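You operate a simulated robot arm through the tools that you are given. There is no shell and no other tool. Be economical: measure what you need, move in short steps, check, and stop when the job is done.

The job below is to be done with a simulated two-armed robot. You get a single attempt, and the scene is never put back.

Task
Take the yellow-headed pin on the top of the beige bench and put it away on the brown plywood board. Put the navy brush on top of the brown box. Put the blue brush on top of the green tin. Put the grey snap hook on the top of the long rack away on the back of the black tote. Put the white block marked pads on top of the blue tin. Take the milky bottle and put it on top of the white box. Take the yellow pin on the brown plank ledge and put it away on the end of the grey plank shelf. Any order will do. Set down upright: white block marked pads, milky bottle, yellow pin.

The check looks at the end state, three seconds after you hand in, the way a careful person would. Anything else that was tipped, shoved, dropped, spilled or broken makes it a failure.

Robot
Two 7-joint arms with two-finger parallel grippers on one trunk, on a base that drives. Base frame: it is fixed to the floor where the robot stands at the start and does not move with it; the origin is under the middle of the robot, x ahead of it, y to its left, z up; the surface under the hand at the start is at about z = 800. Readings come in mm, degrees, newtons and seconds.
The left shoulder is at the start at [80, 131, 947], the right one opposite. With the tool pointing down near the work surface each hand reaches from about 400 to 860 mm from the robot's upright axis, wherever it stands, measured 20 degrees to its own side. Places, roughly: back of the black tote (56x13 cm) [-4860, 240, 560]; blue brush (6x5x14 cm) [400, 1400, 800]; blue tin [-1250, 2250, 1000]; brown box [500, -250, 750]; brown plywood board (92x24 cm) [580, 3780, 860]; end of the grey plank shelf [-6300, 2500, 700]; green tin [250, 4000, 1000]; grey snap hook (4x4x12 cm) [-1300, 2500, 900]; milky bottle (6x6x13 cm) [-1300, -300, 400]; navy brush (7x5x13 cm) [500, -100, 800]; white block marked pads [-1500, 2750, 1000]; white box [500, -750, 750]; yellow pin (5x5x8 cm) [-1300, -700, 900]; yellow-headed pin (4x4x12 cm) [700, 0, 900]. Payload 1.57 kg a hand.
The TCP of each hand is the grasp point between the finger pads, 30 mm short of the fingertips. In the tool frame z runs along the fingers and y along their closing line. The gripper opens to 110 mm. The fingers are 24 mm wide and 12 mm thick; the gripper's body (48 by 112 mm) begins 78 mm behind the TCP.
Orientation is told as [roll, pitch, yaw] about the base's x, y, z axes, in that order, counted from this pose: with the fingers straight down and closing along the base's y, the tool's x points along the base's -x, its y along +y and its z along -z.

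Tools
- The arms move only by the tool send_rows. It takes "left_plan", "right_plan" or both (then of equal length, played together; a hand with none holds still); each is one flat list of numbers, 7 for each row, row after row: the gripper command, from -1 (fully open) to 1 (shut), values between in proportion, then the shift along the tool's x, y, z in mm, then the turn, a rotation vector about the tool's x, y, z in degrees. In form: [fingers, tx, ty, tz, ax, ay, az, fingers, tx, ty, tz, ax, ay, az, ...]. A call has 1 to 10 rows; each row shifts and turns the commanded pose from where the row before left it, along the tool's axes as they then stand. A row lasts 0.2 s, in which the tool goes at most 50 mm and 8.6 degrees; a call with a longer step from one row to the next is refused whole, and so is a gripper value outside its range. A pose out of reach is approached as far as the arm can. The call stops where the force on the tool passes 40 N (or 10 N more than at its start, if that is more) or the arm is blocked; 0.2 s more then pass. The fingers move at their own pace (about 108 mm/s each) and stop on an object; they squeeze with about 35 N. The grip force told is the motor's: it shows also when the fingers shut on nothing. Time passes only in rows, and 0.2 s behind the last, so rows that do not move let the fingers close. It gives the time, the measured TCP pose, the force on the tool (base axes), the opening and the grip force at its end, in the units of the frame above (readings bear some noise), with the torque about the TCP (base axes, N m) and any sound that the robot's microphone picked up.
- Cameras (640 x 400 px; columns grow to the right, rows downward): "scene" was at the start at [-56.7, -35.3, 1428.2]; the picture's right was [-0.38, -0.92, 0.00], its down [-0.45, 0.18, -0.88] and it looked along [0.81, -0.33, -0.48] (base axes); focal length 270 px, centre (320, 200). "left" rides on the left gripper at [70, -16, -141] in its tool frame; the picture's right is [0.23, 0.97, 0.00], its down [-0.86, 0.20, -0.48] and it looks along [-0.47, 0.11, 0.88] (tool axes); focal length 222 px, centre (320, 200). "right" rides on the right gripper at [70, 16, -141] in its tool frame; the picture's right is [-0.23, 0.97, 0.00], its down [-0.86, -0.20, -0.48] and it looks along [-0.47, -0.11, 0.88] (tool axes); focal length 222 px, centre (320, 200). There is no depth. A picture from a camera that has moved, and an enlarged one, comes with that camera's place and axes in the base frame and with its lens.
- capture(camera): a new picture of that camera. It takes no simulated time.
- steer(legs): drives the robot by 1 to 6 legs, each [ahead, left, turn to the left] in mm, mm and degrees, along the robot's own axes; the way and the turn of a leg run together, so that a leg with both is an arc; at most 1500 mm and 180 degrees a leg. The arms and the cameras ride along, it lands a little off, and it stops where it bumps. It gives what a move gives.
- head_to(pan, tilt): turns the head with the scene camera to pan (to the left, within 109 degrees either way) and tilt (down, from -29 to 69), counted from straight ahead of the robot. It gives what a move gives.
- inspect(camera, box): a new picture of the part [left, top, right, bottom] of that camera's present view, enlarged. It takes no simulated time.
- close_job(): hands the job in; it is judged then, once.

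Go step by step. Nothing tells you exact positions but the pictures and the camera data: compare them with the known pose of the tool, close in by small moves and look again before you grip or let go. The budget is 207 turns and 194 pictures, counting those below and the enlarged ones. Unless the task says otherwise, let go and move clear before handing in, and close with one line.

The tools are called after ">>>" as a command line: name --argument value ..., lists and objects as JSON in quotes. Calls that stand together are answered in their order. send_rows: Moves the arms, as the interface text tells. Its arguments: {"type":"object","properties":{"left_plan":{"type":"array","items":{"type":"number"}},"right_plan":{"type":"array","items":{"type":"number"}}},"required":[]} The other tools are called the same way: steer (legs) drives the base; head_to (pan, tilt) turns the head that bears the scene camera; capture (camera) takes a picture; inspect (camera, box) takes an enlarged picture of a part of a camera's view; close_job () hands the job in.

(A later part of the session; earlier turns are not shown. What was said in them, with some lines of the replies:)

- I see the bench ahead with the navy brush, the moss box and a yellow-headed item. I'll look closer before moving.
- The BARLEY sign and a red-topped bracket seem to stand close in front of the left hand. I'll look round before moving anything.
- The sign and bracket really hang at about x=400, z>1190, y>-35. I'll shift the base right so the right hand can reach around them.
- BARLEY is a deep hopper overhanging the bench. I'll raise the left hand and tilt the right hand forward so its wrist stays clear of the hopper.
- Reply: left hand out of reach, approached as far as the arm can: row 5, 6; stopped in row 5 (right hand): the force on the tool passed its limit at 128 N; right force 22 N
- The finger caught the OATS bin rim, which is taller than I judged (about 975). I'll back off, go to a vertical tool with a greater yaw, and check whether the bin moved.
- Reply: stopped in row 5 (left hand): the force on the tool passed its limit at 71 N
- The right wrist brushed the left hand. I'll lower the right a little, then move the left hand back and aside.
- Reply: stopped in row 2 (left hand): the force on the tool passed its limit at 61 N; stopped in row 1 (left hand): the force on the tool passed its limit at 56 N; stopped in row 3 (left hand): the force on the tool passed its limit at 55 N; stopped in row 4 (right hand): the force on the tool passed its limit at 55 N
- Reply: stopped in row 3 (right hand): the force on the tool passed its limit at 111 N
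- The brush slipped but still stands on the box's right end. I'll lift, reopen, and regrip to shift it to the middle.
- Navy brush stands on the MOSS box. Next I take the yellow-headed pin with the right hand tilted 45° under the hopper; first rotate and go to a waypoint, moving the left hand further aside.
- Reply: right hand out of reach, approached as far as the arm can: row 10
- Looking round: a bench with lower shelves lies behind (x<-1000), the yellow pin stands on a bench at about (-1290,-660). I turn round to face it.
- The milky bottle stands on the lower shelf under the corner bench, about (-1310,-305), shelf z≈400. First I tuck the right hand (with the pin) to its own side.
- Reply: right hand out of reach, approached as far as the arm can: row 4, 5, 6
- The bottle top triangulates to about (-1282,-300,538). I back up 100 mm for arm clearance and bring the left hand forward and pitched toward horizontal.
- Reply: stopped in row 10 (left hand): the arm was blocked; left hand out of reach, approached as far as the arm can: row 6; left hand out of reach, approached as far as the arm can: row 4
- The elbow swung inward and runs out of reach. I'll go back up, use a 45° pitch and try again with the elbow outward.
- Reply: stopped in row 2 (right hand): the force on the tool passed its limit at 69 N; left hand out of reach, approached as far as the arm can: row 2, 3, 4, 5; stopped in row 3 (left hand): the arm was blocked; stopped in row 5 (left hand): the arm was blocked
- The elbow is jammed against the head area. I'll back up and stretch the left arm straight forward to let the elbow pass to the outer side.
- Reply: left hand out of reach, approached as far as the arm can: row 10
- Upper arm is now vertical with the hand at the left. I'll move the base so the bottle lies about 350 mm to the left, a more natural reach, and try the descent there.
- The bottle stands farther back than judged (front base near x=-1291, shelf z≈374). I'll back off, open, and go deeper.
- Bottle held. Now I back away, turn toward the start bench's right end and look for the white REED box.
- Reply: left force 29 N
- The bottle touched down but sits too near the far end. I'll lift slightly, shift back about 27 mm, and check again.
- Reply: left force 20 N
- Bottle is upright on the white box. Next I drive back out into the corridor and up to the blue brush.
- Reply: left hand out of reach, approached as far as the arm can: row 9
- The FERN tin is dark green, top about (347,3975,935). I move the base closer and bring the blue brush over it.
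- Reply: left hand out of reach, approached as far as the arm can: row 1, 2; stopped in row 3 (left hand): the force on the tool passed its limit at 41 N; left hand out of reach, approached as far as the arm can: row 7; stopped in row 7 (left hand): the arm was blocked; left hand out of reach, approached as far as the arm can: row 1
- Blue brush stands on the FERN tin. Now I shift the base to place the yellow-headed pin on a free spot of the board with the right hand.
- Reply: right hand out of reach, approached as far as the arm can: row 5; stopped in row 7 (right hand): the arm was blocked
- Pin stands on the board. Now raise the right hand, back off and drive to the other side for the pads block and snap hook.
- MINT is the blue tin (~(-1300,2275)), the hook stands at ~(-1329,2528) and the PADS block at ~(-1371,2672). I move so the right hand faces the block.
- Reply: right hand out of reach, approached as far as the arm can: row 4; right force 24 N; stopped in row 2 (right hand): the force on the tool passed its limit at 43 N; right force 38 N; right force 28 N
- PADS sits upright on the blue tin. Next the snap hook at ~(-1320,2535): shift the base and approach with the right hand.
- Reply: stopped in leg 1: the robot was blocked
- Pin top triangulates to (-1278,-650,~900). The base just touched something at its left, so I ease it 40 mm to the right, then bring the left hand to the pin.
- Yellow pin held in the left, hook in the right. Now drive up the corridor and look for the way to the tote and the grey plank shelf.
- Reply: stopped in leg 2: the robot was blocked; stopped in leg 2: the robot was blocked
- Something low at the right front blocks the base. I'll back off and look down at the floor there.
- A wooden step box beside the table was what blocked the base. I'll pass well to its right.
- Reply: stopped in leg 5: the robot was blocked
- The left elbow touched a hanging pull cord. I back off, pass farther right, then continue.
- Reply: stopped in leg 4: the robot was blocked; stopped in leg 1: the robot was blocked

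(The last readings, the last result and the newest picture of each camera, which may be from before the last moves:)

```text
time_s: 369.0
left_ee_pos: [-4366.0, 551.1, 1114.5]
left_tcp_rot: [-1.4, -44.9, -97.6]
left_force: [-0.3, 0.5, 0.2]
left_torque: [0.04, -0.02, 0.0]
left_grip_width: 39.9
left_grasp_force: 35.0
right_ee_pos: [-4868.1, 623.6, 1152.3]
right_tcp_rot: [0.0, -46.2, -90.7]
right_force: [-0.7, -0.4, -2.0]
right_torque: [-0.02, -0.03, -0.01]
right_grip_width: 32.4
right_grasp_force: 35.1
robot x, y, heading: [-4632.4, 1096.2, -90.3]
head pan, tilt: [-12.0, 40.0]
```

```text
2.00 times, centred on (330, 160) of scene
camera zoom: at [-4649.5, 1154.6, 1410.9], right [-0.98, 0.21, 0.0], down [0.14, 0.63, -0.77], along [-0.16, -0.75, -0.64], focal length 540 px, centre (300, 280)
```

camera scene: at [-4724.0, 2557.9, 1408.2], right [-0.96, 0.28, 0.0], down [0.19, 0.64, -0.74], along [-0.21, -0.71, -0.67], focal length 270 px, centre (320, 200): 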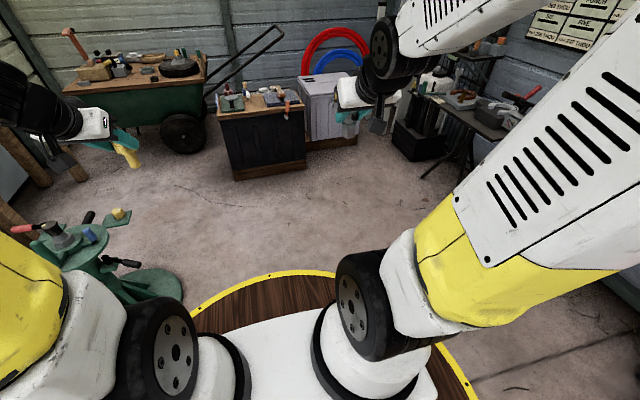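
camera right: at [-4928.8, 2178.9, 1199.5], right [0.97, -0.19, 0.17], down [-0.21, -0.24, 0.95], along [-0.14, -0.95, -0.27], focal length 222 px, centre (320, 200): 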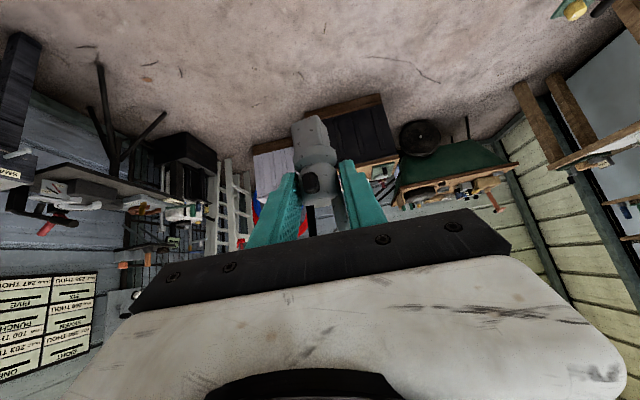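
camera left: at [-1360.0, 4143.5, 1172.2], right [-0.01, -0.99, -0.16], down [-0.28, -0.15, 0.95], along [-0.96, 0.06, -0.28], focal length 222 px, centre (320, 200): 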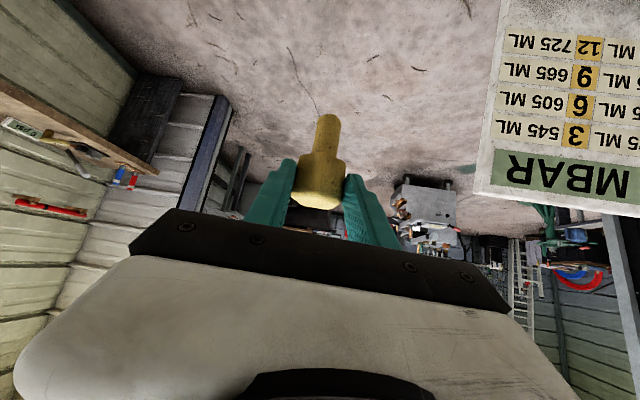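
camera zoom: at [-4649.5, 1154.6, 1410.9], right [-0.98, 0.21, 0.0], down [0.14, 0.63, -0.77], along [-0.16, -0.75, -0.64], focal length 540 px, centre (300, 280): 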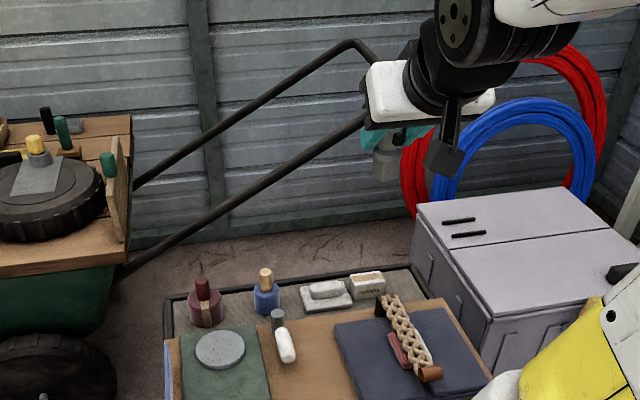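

>>> steer --legs '[[0, -232, 0.3], [105, 0, 0]]'

>>> send_rows --right_plan '[1, 5, 0, 42, 0, 0, 0, 1, 5, 0, 42, 0, 0, 0, 1, 5, 0, 42, 0, 0, 0, 1, 5, 0, 42, 0, 0, 0, 1, 5, 0, 42, 0, 0, 0, 1, 5, 0, 42, 0, 0, 0, 1, 5, 0, 42, 0, 0, 0, 1, 5, 0, 42, 0, 0, 0, 1, 5, 0, 20, 0, 0, 0]'

>>> capture --camera "right"

```text
time_s: 371.6
left_ee_pos: [-4595.6, 448.2, 1115.5]
left_tcp_rot: [-1.4, -44.9, -97.5]
left_force: [0.4, 0.0, -0.1]
left_torque: [0.02, 0.01, 0.02]
left_grip_width: 40.2
left_grasp_force: 35.0
right_ee_pos: [-5098.9, 519.2, 1151.5]
right_tcp_rot: [0.0, -46.4, -90.6]
right_force: [0.5, -0.9, -1.6]
right_torque: [0.0, -0.01, -0.02]
right_grip_width: 33.0
right_grasp_force: 35.4
robot x, y, heading: [-4866.1, 993.5, -90.0]
head pan, tilt: [-12.0, 40.0]
```

```text
time_s: 373.6
left_ee_pos: [-4596.3, 447.5, 1115.6]
left_tcp_rot: [-1.5, -44.8, -97.5]
left_force: [-0.4, 0.3, -0.4]
left_torque: [0.0, -0.03, -0.03]
left_grip_width: 40.3
left_grasp_force: 35.4
right_ee_pos: [-5100.6, 292.6, 873.4]
right_tcp_rot: [0.1, -46.3, -90.4]
right_force: [0.7, -0.4, -1.2]
right_torque: [0.01, 0.01, -0.02]
right_grip_width: 32.7
right_grasp_force: 35.5
robot x, y, heading: [-4863.9, 988.2, -90.3]
head pan, tilt: [-12.0, 40.0]
```

```text
17 pictures are left
camera right: at [-5083.3, 441.8, 920.4], right [0.97, -0.16, 0.16], down [-0.2, -0.24, 0.95], along [-0.12, -0.96, -0.27], focal length 222 px, centre (320, 200)
```

right: 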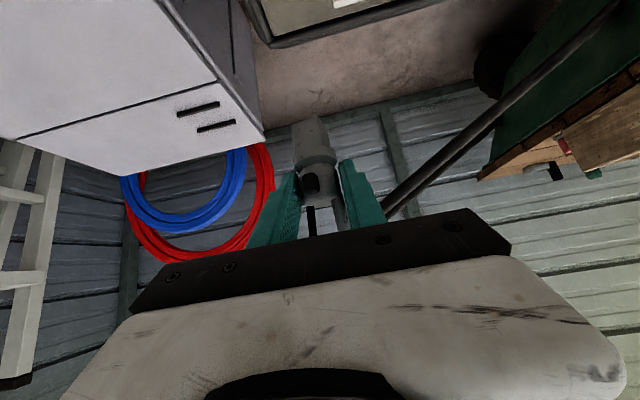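

>>> send_rows --right_plan '[1, 19.6, 0.5, 35.3, 0, 0, 0, 1, 19.6, 0.5, 35.3, 0, 0, 0, 1, 19.6, 0.5, 35.3, 0, 0, 0, 1, 19.6, 0.5, 35.3, 0, 0, 0, 1, 19.6, 0.5, 35.3, 0, 0, 0, 1, 0, 0, 0, 0, 0, 0]'

>>> capture --camera "right"

>>> inspect --camera "scene" --box '[240, 100, 460, 260]'

```text
time_s: 374.9
left_ee_pos: [-4596.0, 448.5, 1114.5]
left_tcp_rot: [-1.5, -45.0, -97.6]
left_force: [0.2, -0.6, -0.1]
left_torque: [0.01, -0.02, 0.0]
left_grip_width: 39.9
left_grasp_force: 35.2
right_ee_pos: [-5098.0, 232.6, 681.5]
right_tcp_rot: [0.0, -46.3, -90.5]
right_force: [0.0, -0.3, -1.9]
right_torque: [0.01, 0.01, 0.01]
right_grip_width: 32.6
right_grasp_force: 34.9
robot x, y, heading: [-4867.8, 993.1, -90.3]
head pan, tilt: [-12.0, 40.0]
```

```text
16 pictures are left
camera right: at [-5081.1, 382.5, 728.1], right [0.97, -0.16, 0.16], down [-0.2, -0.24, 0.95], along [-0.12, -0.96, -0.27], focal length 222 px, centre (320, 200)
```

right: 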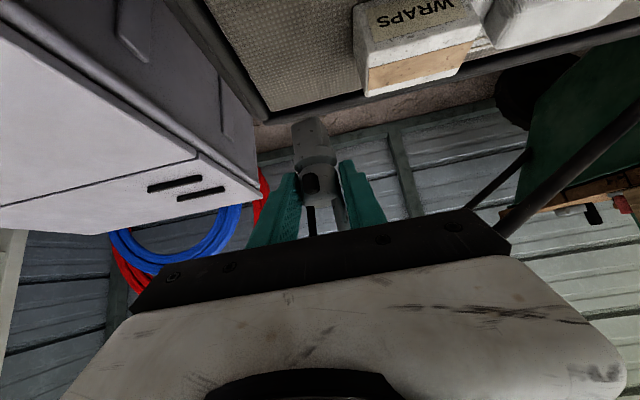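

```text
2.50 times, centred on (350, 180) of scene
camera zoom: at [-4881.9, 1050.1, 1411.0], right [-0.98, 0.21, 0.0], down [0.13, 0.63, -0.77], along [-0.16, -0.75, -0.64], focal length 674 px, centre (245, 250)
```

zoom: 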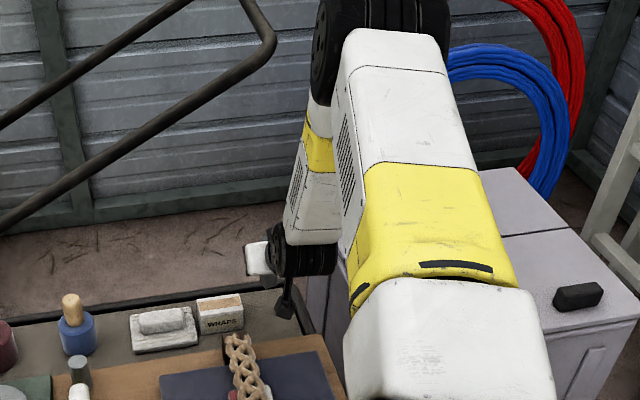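

>>> send_rows --right_plan '[1, 17.4, 0.5, 28, 0, 0, 0, 1, 17.4, 0.5, 28, 0, 0, 0, 1, 12, 0.5, 22, 0, 0, 0, 1, 0, 0, 0, 0, 0, 0]'

>>> inspect --camera "right" --box '[180, 0, 500, 240]'

```text
time_s: 375.9
left_ee_pos: [-4595.6, 448.5, 1114.7]
left_tcp_rot: [-1.5, -44.9, -97.5]
left_force: [0.0, 0.4, -0.3]
left_torque: [0.0, -0.01, 0.0]
left_grip_width: 40.3
left_grasp_force: 35.2
right_ee_pos: [-5096.9, 207.4, 597.3]
right_tcp_rot: [-0.2, -47.0, -90.4]
right_force: [-1.8, -9.7, 27.9]
right_torque: [-0.31, 0.11, 0.02]
right_grip_width: 33.0
right_grasp_force: 34.9
robot x, y, heading: [-4861.7, 994.5, -90.1]
head pan, tilt: [-12.0, 40.0]
```

```text
1.67 times, centred on (340, 120) of right
camera zoom: at [-5080.3, 355.9, 643.1], right [0.97, -0.16, 0.16], down [-0.2, -0.23, 0.95], along [-0.12, -0.96, -0.26], focal length 370 px, centre (287, 333)
```

zoom: 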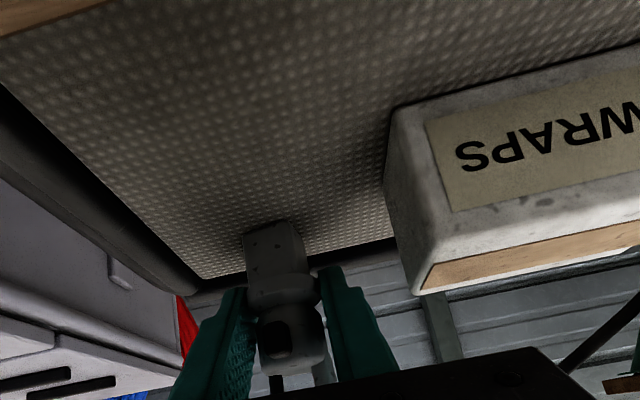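

>>> send_rows --right_plan '[1, -1, 0, -1, 0, 0, 0, 1, 0, 0, 0, 0, 0, 0, 0.2, 0, 0, 0, 0, 0, 0, 0.1, 0, 0, 0, 0, 0, 0, 0.1, 0, 0, -12, 0, 0, 0, 0.1, 0, 0, -25, 0, 0, 0, 0.1, 0, 0, -30, 0, 0, 0]'

>>> inspect --camera "right" --box '[180, 0, 500, 240]'

```text
time_s: 377.6
left_ee_pos: [-4597.0, 447.0, 1114.9]
left_tcp_rot: [-1.4, -44.8, -97.5]
left_force: [-0.5, -0.7, -0.4]
left_torque: [0.02, 0.0, -0.04]
left_grip_width: 40.1
left_grasp_force: 35.3
right_ee_pos: [-5096.6, 258.6, 640.6]
right_tcp_rot: [0.0, -46.2, -90.4]
right_force: [0.4, 0.2, -0.7]
right_torque: [-0.01, -0.05, 0.03]
right_grip_width: 49.5
right_grasp_force: 0.1
robot x, y, heading: [-4863.9, 993.4, -90.3]
head pan, tilt: [-12.0, 40.0]
```

```text
1.67 times, centred on (340, 120) of right
camera zoom: at [-5079.5, 407.5, 687.5], right [0.97, -0.16, 0.16], down [-0.2, -0.24, 0.95], along [-0.12, -0.96, -0.27], focal length 370 px, centre (287, 333)
```

zoom: 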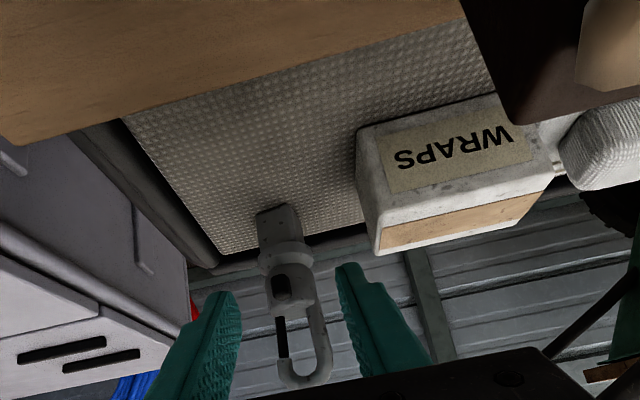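

Hook stands on the tote's back strip. I raise the right hand and drive toward the grey plank shelf.

>>> send_rows --right_plan '[0.1, -20, 0, -25, 0, 0, 0, 0.1, -26, 0, -26, 0, 0, 0, 0.1, -26, 0, -28, 0, 0, 0, 0.1, -26, 0, -30, 0, 0, 0, 0.1, -26, 0, -32, 0, 0, 0, 0.1, -26, 0, -32, 0, 0, 0, 0.1, -26, 0, -32, 0, 0, 0, 0.1, -26, 0, -32, 0, 0, 0, 0.1, -26, 0, -32, 0, 0, 0, 0.1, -26, 0, -32, 0, 0, 0]'

>>> steer --legs '[[-450, 0, 0], [0, -250, 0], [-1250, 0, 0], [0, 0, -90]]'

>>> head_to --pan 15 --tilt 20

>>> capture --camera "scene"

```text
time_s: 379.8
left_ee_pos: [-4596.1, 448.0, 1115.7]
left_tcp_rot: [-1.6, -44.9, -97.6]
left_force: [-0.7, 0.1, -1.2]
left_torque: [0.03, -0.03, -0.01]
left_grip_width: 40.2
left_grasp_force: 35.3
right_ee_pos: [-5095.8, 300.6, 1032.7]
right_tcp_rot: [0.1, -46.2, -90.4]
right_force: [-0.7, 0.3, -0.4]
right_torque: [-0.01, 0.03, -0.02]
right_grip_width: 49.4
right_grasp_force: 0.1
robot x, y, heading: [-4861.0, 993.3, -89.7]
head pan, tilt: [-12.0, 40.0]
```

```text
time_s: 393.6
left_ee_pos: [-5652.3, 2415.1, 1115.0]
left_tcp_rot: [-1.6, -44.9, 173.0]
left_force: [0.0, -0.3, -0.5]
left_torque: [-0.02, 0.0, 0.01]
left_grip_width: 40.0
left_grasp_force: 35.4
right_ee_pos: [-5803.9, 2915.3, 1031.9]
right_tcp_rot: [0.0, -46.2, 179.9]
right_force: [0.5, 0.9, 0.2]
right_torque: [0.01, 0.01, -0.02]
right_grip_width: 49.7
right_grasp_force: 0.2
robot x, y, heading: [-5110.8, 2685.4, -179.9]
head pan, tilt: [-12.0, 40.0]
```

```text
time_s: 394.5
left_ee_pos: [-5651.1, 2414.5, 1114.4]
left_tcp_rot: [-1.5, -44.9, 172.9]
left_force: [0.3, 0.2, -1.1]
left_torque: [0.04, 0.01, 0.0]
left_grip_width: 40.2
left_grasp_force: 34.8
right_ee_pos: [-5804.3, 2915.4, 1032.0]
right_tcp_rot: [0.0, -46.2, 179.9]
right_force: [-0.3, 0.0, 0.2]
right_torque: [0.04, -0.01, 0.0]
right_grip_width: 49.4
right_grasp_force: 0.0
robot x, y, heading: [-5109.6, 2684.0, -179.7]
head pan, tilt: [15.0, 20.0]
```

```text
12 pictures are left
camera scene: at [-5059.4, 2661.6, 1442.3], right [-0.26, 0.96, 0.0], down [0.33, 0.09, -0.94], along [-0.91, -0.25, -0.34], focal length 270 px, centre (320, 200)
```

scene: 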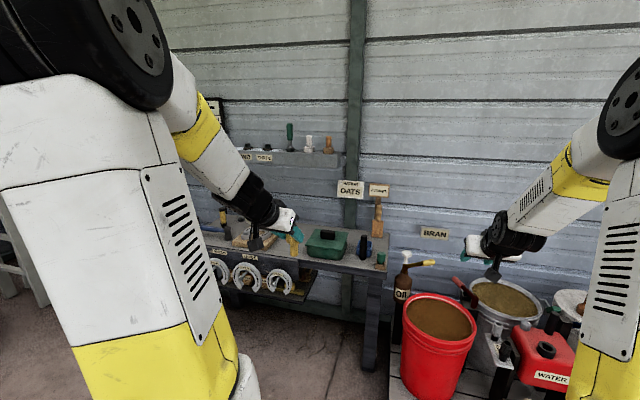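

>>> inspect --camera "scene" --box '[230, 190, 410, 320]'

```text
3.08 times, centred on (320, 255) of scene
camera zoom: at [-5059.4, 2661.6, 1442.3], right [-0.26, 0.96, 0.0], down [0.33, 0.09, -0.94], along [-0.91, -0.25, -0.34], focal length 830 px, centre (320, 31)
```

zoom: 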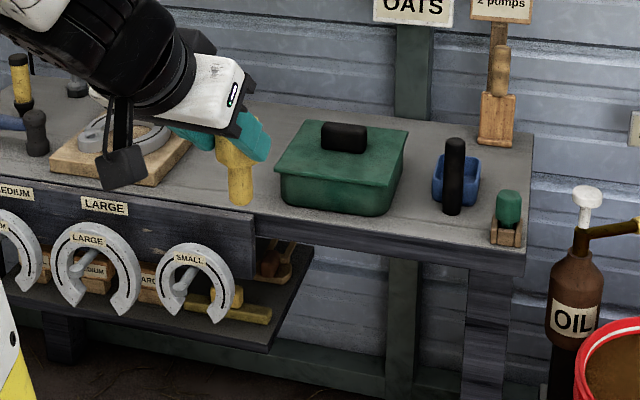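

>>> send_rows --right_plan '[0.1, 30, 0, -35, 0, 0, 0, 0.1, 28, 0, -38, 0, 0, 0, 0.1, 24, 0, -40, 0, 0, 0, 0.1, 10, 0, -40, 0, 0, 0]'

>>> steer --legs '[[0, -56, -0.3], [470, 0, 0]]'

>>> capture --camera "left"

```text
time_s: 395.5
left_ee_pos: [-5653.5, 2414.7, 1115.4]
left_tcp_rot: [-1.5, -44.8, 172.9]
left_force: [0.1, -0.2, -0.8]
left_torque: [0.0, -0.03, -0.03]
left_grip_width: 40.3
left_grasp_force: 34.9
right_ee_pos: [-5630.0, 2913.8, 1072.9]
right_tcp_rot: [0.1, -46.3, 179.9]
right_force: [-0.4, -0.1, -0.4]
right_torque: [-0.02, 0.0, 0.02]
right_grip_width: 49.4
right_grasp_force: 0.1
robot x, y, heading: [-5107.2, 2684.3, -180.0]
head pan, tilt: [15.0, 20.0]
```

```text
time_s: 398.8
left_ee_pos: [-6124.8, 2475.9, 1116.2]
left_tcp_rot: [-1.5, -44.9, 172.6]
left_force: [-0.3, -0.1, -0.9]
left_torque: [0.0, 0.0, 0.0]
left_grip_width: 40.3
left_grasp_force: 34.8
right_ee_pos: [-6098.6, 2972.9, 1070.9]
right_tcp_rot: [0.0, -46.1, 179.5]
right_force: [-0.4, -0.4, 0.1]
right_torque: [0.01, 0.02, -0.03]
right_grip_width: 49.4
right_grasp_force: 0.0
robot x, y, heading: [-5577.3, 2738.3, 180.1]
head pan, tilt: [15.0, 20.0]
```

```text
10 pictures are left
camera left: at [-5974.4, 2467.7, 1165.4], right [0.02, -0.98, -0.18], down [-0.3, -0.18, 0.94], along [-0.95, 0.04, -0.29], focal length 222 px, centre (320, 200)
```

left: 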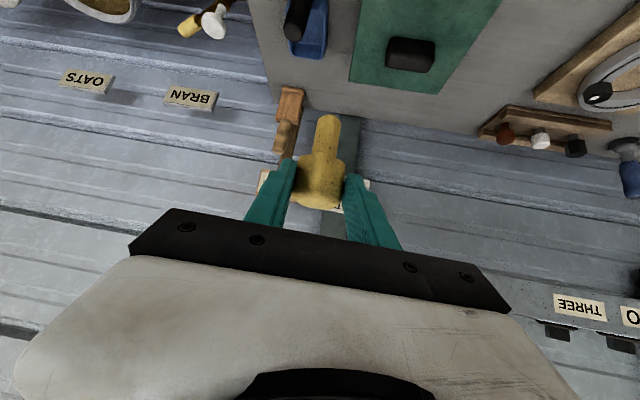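

>>> send_rows --left_plan '[1, 0, 0, 0, -1.7, -1.1, 0, 1, 23.2, -3.6, 30.7, 0, 0, 0, 1, 23.2, -3.6, 30.7, 0, 0, 0, 1, 23.2, -3.6, 30.7, 0, 0, 0, 1, 23.2, -3.6, 30.7, 0, 0, 0, 1, 23.2, -3.6, 30.7, 0, 0, 0, 1, 23.2, -3.6, 30.7, 0, 0, 0, 1, 23.2, -3.6, 30.7, 0, 0, 0, 1, 0, 0, 0, 0, 0, 0]'

>>> capture --camera "left"

>>> head_to --pan 15 --tilt 38

>>> inspect --camera "scene" --box '[200, 80, 440, 260]'

```text
time_s: 400.8
left_ee_pos: [-6162.3, 2504.2, 848.0]
left_tcp_rot: [0.2, -45.9, 172.6]
left_force: [-0.1, -0.6, -0.4]
left_torque: [-0.01, -0.02, 0.0]
left_grip_width: 40.2
left_grasp_force: 35.3
right_ee_pos: [-6098.8, 2973.1, 1071.4]
right_tcp_rot: [0.0, -46.2, 179.6]
right_force: [-0.5, -0.8, -0.8]
right_torque: [0.01, 0.02, -0.05]
right_grip_width: 49.4
right_grasp_force: 0.1
robot x, y, heading: [-5578.4, 2740.1, 180.2]
head pan, tilt: [15.0, 20.0]
```

```text
9 pictures are left
camera left: at [-6012.3, 2501.3, 894.8], right [0.03, -0.99, -0.16], down [-0.27, -0.16, 0.95], along [-0.96, 0.01, -0.27], focal length 222 px, centre (320, 200)
```

left: 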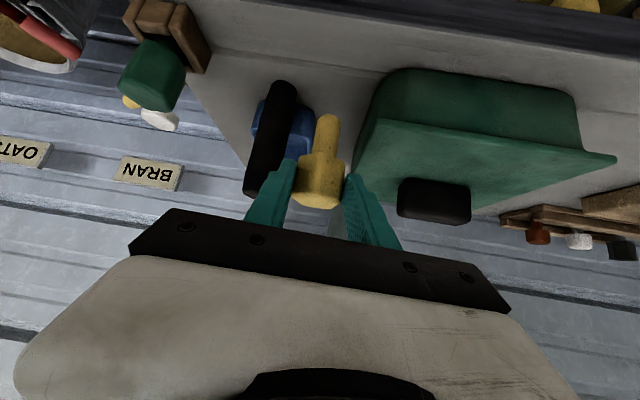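

```text
time_s: 401.6
left_ee_pos: [-6163.5, 2504.2, 848.1]
left_tcp_rot: [0.2, -46.0, 172.6]
left_force: [-0.3, 0.0, -1.0]
left_torque: [-0.02, 0.0, -0.02]
left_grip_width: 39.8
left_grasp_force: 34.6
right_ee_pos: [-6098.2, 2973.3, 1072.7]
right_tcp_rot: [0.0, -46.3, 179.6]
right_force: [1.3, 1.2, 0.0]
right_torque: [-0.01, 0.02, 0.03]
right_grip_width: 49.3
right_grasp_force: 0.1
robot x, y, heading: [-5582.2, 2742.6, 179.9]
head pan, tilt: [15.0, 38.0]
```

```text
2.22 times, centred on (320, 170) of scene
camera zoom: at [-5522.9, 2719.3, 1414.0], right [-0.26, 0.97, 0.0], down [0.59, 0.16, -0.79], along [-0.76, -0.2, -0.62], focal length 600 px, centre (320, 267)
```

zoom: 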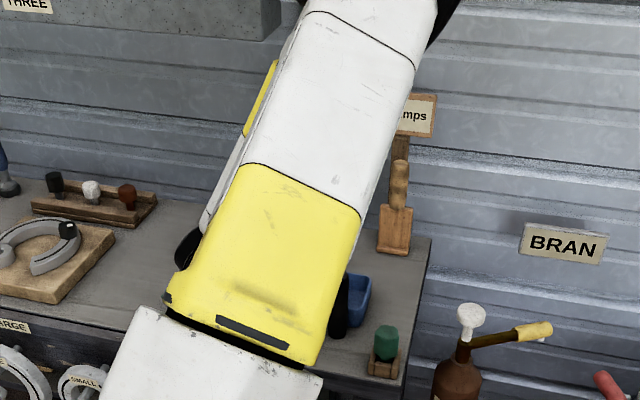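

>>> send_rows --left_plan '[1, 6.5, -16, -6.8, 0, 0, 0, 1, 0, -16.3, 0, 0, 0, 0, 1, 9, 0, 8.7, 0, 0, 0, 1, 9, 0, 8.7, 0, 0, 0, 1, 0, 0, 0, 0, 0, 0]'

>>> inspect --camera "left" --box '[160, 0, 480, 240]'

```text
time_s: 402.8
left_ee_pos: [-6149.1, 2534.8, 823.9]
left_tcp_rot: [0.1, -46.1, 172.5]
left_force: [-0.2, 0.1, -0.4]
left_torque: [0.01, -0.02, -0.03]
left_grip_width: 40.0
left_grasp_force: 34.7
right_ee_pos: [-6098.9, 2972.9, 1073.2]
right_tcp_rot: [0.0, -46.2, 179.6]
right_force: [-0.1, -0.1, -0.3]
right_torque: [-0.05, -0.02, -0.01]
right_grip_width: 49.5
right_grasp_force: 0.1
robot x, y, heading: [-5578.1, 2742.4, 180.1]
head pan, tilt: [15.0, 38.0]
```

```text
1.67 times, centred on (320, 120) of left
camera zoom: at [-5998.5, 2532.3, 870.7], right [0.03, -0.99, -0.16], down [-0.27, -0.16, 0.95], along [-0.96, 0.01, -0.27], focal length 370 px, centre (320, 333)
```

zoom: 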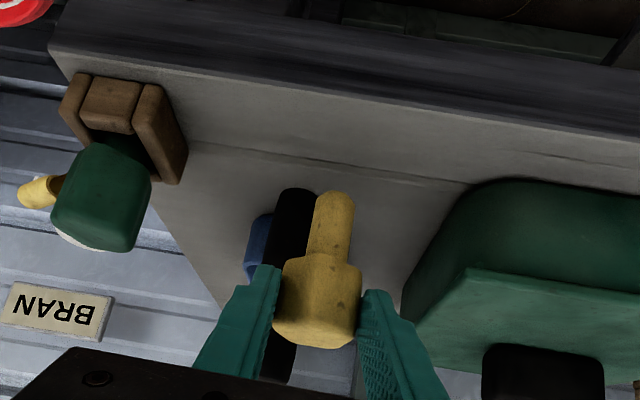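

>>> send_rows --left_plan '[1, 5, 0, 4.9, 0, 0, 0, 1, 5, 0, 4.9, 0, 0, 0, 1, 0, 0, 0, 0, 0, 0]'

>>> send_rows --left_plan '[1, 1.4, 0, 1.4, 0, 0, 0, 1, 1.4, 0, 1.4, 0, 0, 0, 1, 0, 0, 0, 0, 0, 0]'

```text
time_s: 403.6
left_ee_pos: [-6149.5, 2535.1, 808.4]
left_tcp_rot: [0.2, -46.0, 172.6]
left_force: [-0.4, -0.6, -0.2]
left_torque: [0.0, -0.04, 0.0]
left_grip_width: 40.2
left_grasp_force: 34.7
right_ee_pos: [-6098.5, 2973.4, 1071.7]
right_tcp_rot: [0.0, -46.2, 179.5]
right_force: [-1.3, -0.8, -0.2]
right_torque: [0.01, -0.01, -0.04]
right_grip_width: 49.5
right_grasp_force: 0.0
robot x, y, heading: [-5577.6, 2735.3, 180.0]
head pan, tilt: [15.0, 38.0]
```

```text
time_s: 404.4
left_ee_pos: [-6149.3, 2535.7, 806.4]
left_tcp_rot: [0.2, -46.0, 172.7]
left_force: [-1.1, -0.5, -0.8]
left_torque: [0.0, 0.0, 0.01]
left_grip_width: 40.1
left_grasp_force: 34.6
right_ee_pos: [-6097.8, 2973.5, 1072.2]
right_tcp_rot: [0.0, -46.1, 179.6]
right_force: [0.1, 0.4, 0.2]
right_torque: [0.01, -0.02, 0.0]
right_grip_width: 49.5
right_grasp_force: 0.1
robot x, y, heading: [-5578.3, 2742.0, 179.9]
head pan, tilt: [15.0, 38.0]
```

>>> send_rows --left_plan '[1, 1.4, 0, 1.4, 0, 0, 0, 1, 1.4, 0, 1.4, 0, 0, 0, 1, 0, 0, 0, 0, 0, 0]'

>>> inspect --camera "left" --box '[160, 0, 480, 240]'

```text
time_s: 405.2
left_ee_pos: [-6149.5, 2534.6, 803.0]
left_tcp_rot: [0.1, -46.0, 172.6]
left_force: [0.6, -1.0, -1.0]
left_torque: [-0.01, -0.01, 0.0]
left_grip_width: 40.2
left_grasp_force: 35.0
right_ee_pos: [-6098.3, 2973.1, 1072.1]
right_tcp_rot: [0.0, -46.2, 179.5]
right_force: [-0.4, -0.6, 0.0]
right_torque: [0.02, -0.01, -0.02]
right_grip_width: 49.6
right_grasp_force: 0.1
robot x, y, heading: [-5577.7, 2740.0, 179.9]
head pan, tilt: [15.0, 38.0]
```

```text
1.67 times, centred on (320, 120) of left
camera zoom: at [-5998.7, 2532.6, 849.1], right [0.03, -0.99, -0.16], down [-0.27, -0.16, 0.95], along [-0.96, 0.01, -0.27], focal length 370 px, centre (320, 333)
```

zoom: 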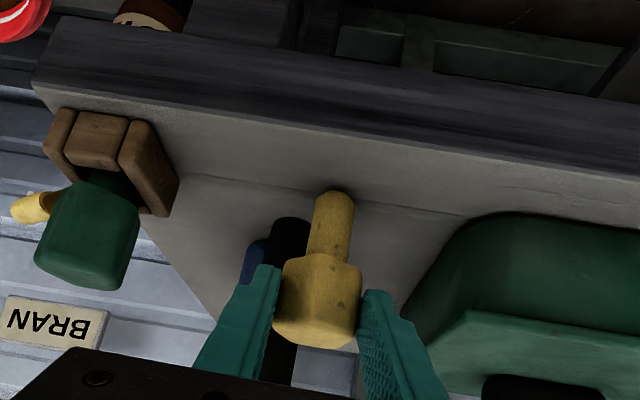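

>>> send_rows --left_plan '[1, 1.2, 0, 1.2, 0, 0, 0, 1, 1.2, 0, 1.2, 0, 0, 0, 1, 0, 0, 0, 0, 0, 0]'

>>> send_rows --left_plan '[1, 1, 0, 1, 0, 0, 0, 1, 1, 0, 1, 0, 0, 0, 1, 0, 0, 0, 0, 0, 0]'

```text
time_s: 406.0
left_ee_pos: [-6148.9, 2536.5, 798.3]
left_tcp_rot: [0.2, -46.0, 172.6]
left_force: [0.2, -0.1, -1.8]
left_torque: [-0.02, -0.05, 0.03]
left_grip_width: 40.2
left_grasp_force: 35.3
right_ee_pos: [-6099.1, 2971.7, 1072.8]
right_tcp_rot: [0.0, -46.2, 179.6]
right_force: [0.1, -0.3, 0.1]
right_torque: [-0.02, -0.03, -0.02]
right_grip_width: 49.6
right_grasp_force: 0.1
robot x, y, heading: [-5579.2, 2742.7, 179.9]
head pan, tilt: [15.0, 38.0]
```

```text
time_s: 406.8
left_ee_pos: [-6150.3, 2534.1, 797.4]
left_tcp_rot: [0.3, -46.3, 172.5]
left_force: [6.2, 0.3, 31.5]
left_torque: [0.12, 0.35, -0.01]
left_grip_width: 40.0
left_grasp_force: 34.7
right_ee_pos: [-6098.0, 2973.7, 1071.8]
right_tcp_rot: [0.1, -46.3, 179.7]
right_force: [0.3, -0.7, 0.1]
right_torque: [0.03, 0.02, 0.0]
right_grip_width: 49.6
right_grasp_force: 0.1
robot x, y, heading: [-5580.5, 2740.7, 179.8]
head pan, tilt: [15.0, 38.0]
```

>>> send_rows --left_plan '[1, -0.9, 0, -0.9, 0, 0, 0, 1, 0, 0, 0, 0, 0, 0, 0.15, 0, 0, 0, 0, 0, 0, 0.02, 0, 0, 0, 0, 0, 0, 0.02, 0, 0, 0, 0, 0, 0]'

>>> inspect --camera "left" --box '[160, 0, 480, 240]'

```text
time_s: 408.0
left_ee_pos: [-6149.5, 2534.7, 796.0]
left_tcp_rot: [0.1, -46.0, 172.6]
left_force: [0.6, -0.3, 0.4]
left_torque: [-0.01, -0.02, 0.0]
left_grip_width: 53.8
left_grasp_force: 0.0
right_ee_pos: [-6097.1, 2973.2, 1072.1]
right_tcp_rot: [-0.1, -46.2, 179.6]
right_force: [0.1, -0.3, 0.5]
right_torque: [-0.03, 0.02, 0.03]
right_grip_width: 49.7
right_grasp_force: 0.1
robot x, y, heading: [-5575.8, 2742.5, 180.1]
head pan, tilt: [15.0, 38.0]
```

```text
1.67 times, centred on (320, 120) of left
camera zoom: at [-5998.6, 2532.4, 844.0], right [0.03, -0.99, -0.16], down [-0.27, -0.16, 0.95], along [-0.96, 0.01, -0.28], focal length 370 px, centre (320, 333)
```

zoom: 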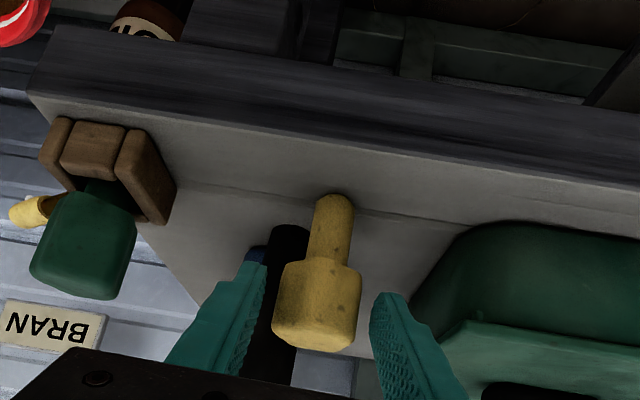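

>>> send_rows --left_plan '[0.02, 0, 0, -10, 0, 0, 0, 0.02, 0, 0, -20, 0, 0, 0, 0.02, 0, 0, -30, 0, 0, 0, 0.02, 0, 0, -30, 0, 0, 0, 0.02, 0, 0, 0, 0, 0, 0]'

>>> capture --camera "left"

```text
time_s: 409.2
left_ee_pos: [-6097.9, 2522.6, 855.4]
left_tcp_rot: [0.1, -46.0, 172.6]
left_force: [0.0, -0.5, 0.0]
left_torque: [-0.01, 0.02, -0.03]
left_grip_width: 53.8
left_grasp_force: 0.1
left hand out of reach, approached as far as the arm can: row 4
right_ee_pos: [-6098.9, 2972.4, 1072.2]
right_tcp_rot: [0.0, -46.2, 179.7]
right_force: [-0.2, -0.4, 2.0]
right_torque: [0.04, -0.01, -0.01]
right_grip_width: 49.3
right_grasp_force: 0.1
robot x, y, heading: [-5577.9, 2741.1, 180.1]
head pan, tilt: [15.0, 38.0]
```

```text
4 pictures are left
camera left: at [-5947.7, 2520.4, 903.3], right [0.03, -0.99, -0.16], down [-0.27, -0.16, 0.95], along [-0.96, 0.01, -0.28], focal length 222 px, centre (320, 200)
```

left: 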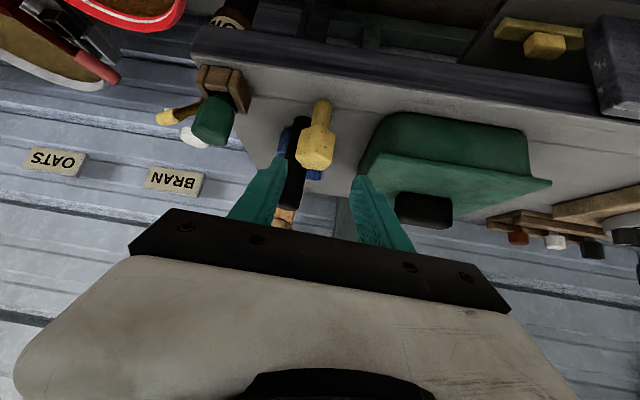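

The yellow pin stands upright on the shelf end, and all seven items are placed. I back the robot clear.

>>> steer --legs '[[-250, 0, 0]]'

>>> capture --camera "left"

```text
time_s: 411.1
left_ee_pos: [-5848.7, 2523.8, 856.2]
left_tcp_rot: [0.2, -46.0, 172.5]
left_force: [0.3, -0.5, -0.3]
left_torque: [0.02, 0.02, -0.01]
left_grip_width: 53.8
left_grasp_force: 0.0
right_ee_pos: [-5848.6, 2971.5, 1071.9]
right_tcp_rot: [0.1, -46.3, 179.5]
right_force: [1.0, -1.5, 0.7]
right_torque: [-0.03, 0.0, 0.0]
right_grip_width: 49.7
right_grasp_force: 0.1
robot x, y, heading: [-5326.5, 2746.7, 179.8]
head pan, tilt: [15.0, 38.0]
```

```text
3 pictures are left
camera left: at [-5698.4, 2520.4, 903.1], right [0.03, -0.99, -0.16], down [-0.27, -0.16, 0.95], along [-0.96, 0.01, -0.27], focal length 222 px, centre (320, 200)
```

left: 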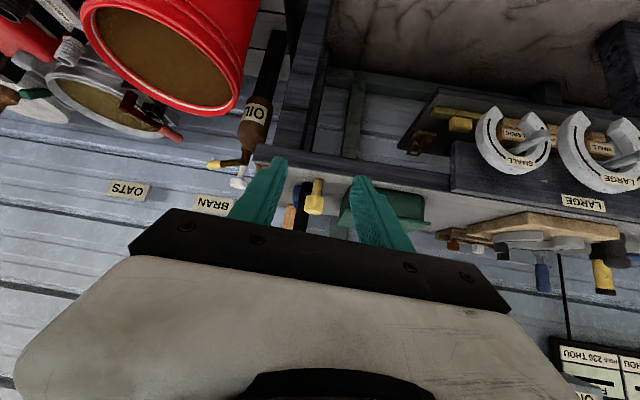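

The yellow pin still stands upright on the shelf end and both hands are clear, so I hand the job in.

>>> close_job

```text
The job is handed in.
```

All seven items were seen standing at their places when I let go, and the job is handed in. However, the robot bumped things on the way: the oats bin's rim, a grey table, a wooden step box, a tool trolley, a green vise stand and a hanging pull cord. The step box may have shifted about 3 cm. I did not measure the trolley, the vise stand, the cord or the table afterwards, so I can't rule out that something was shoved.
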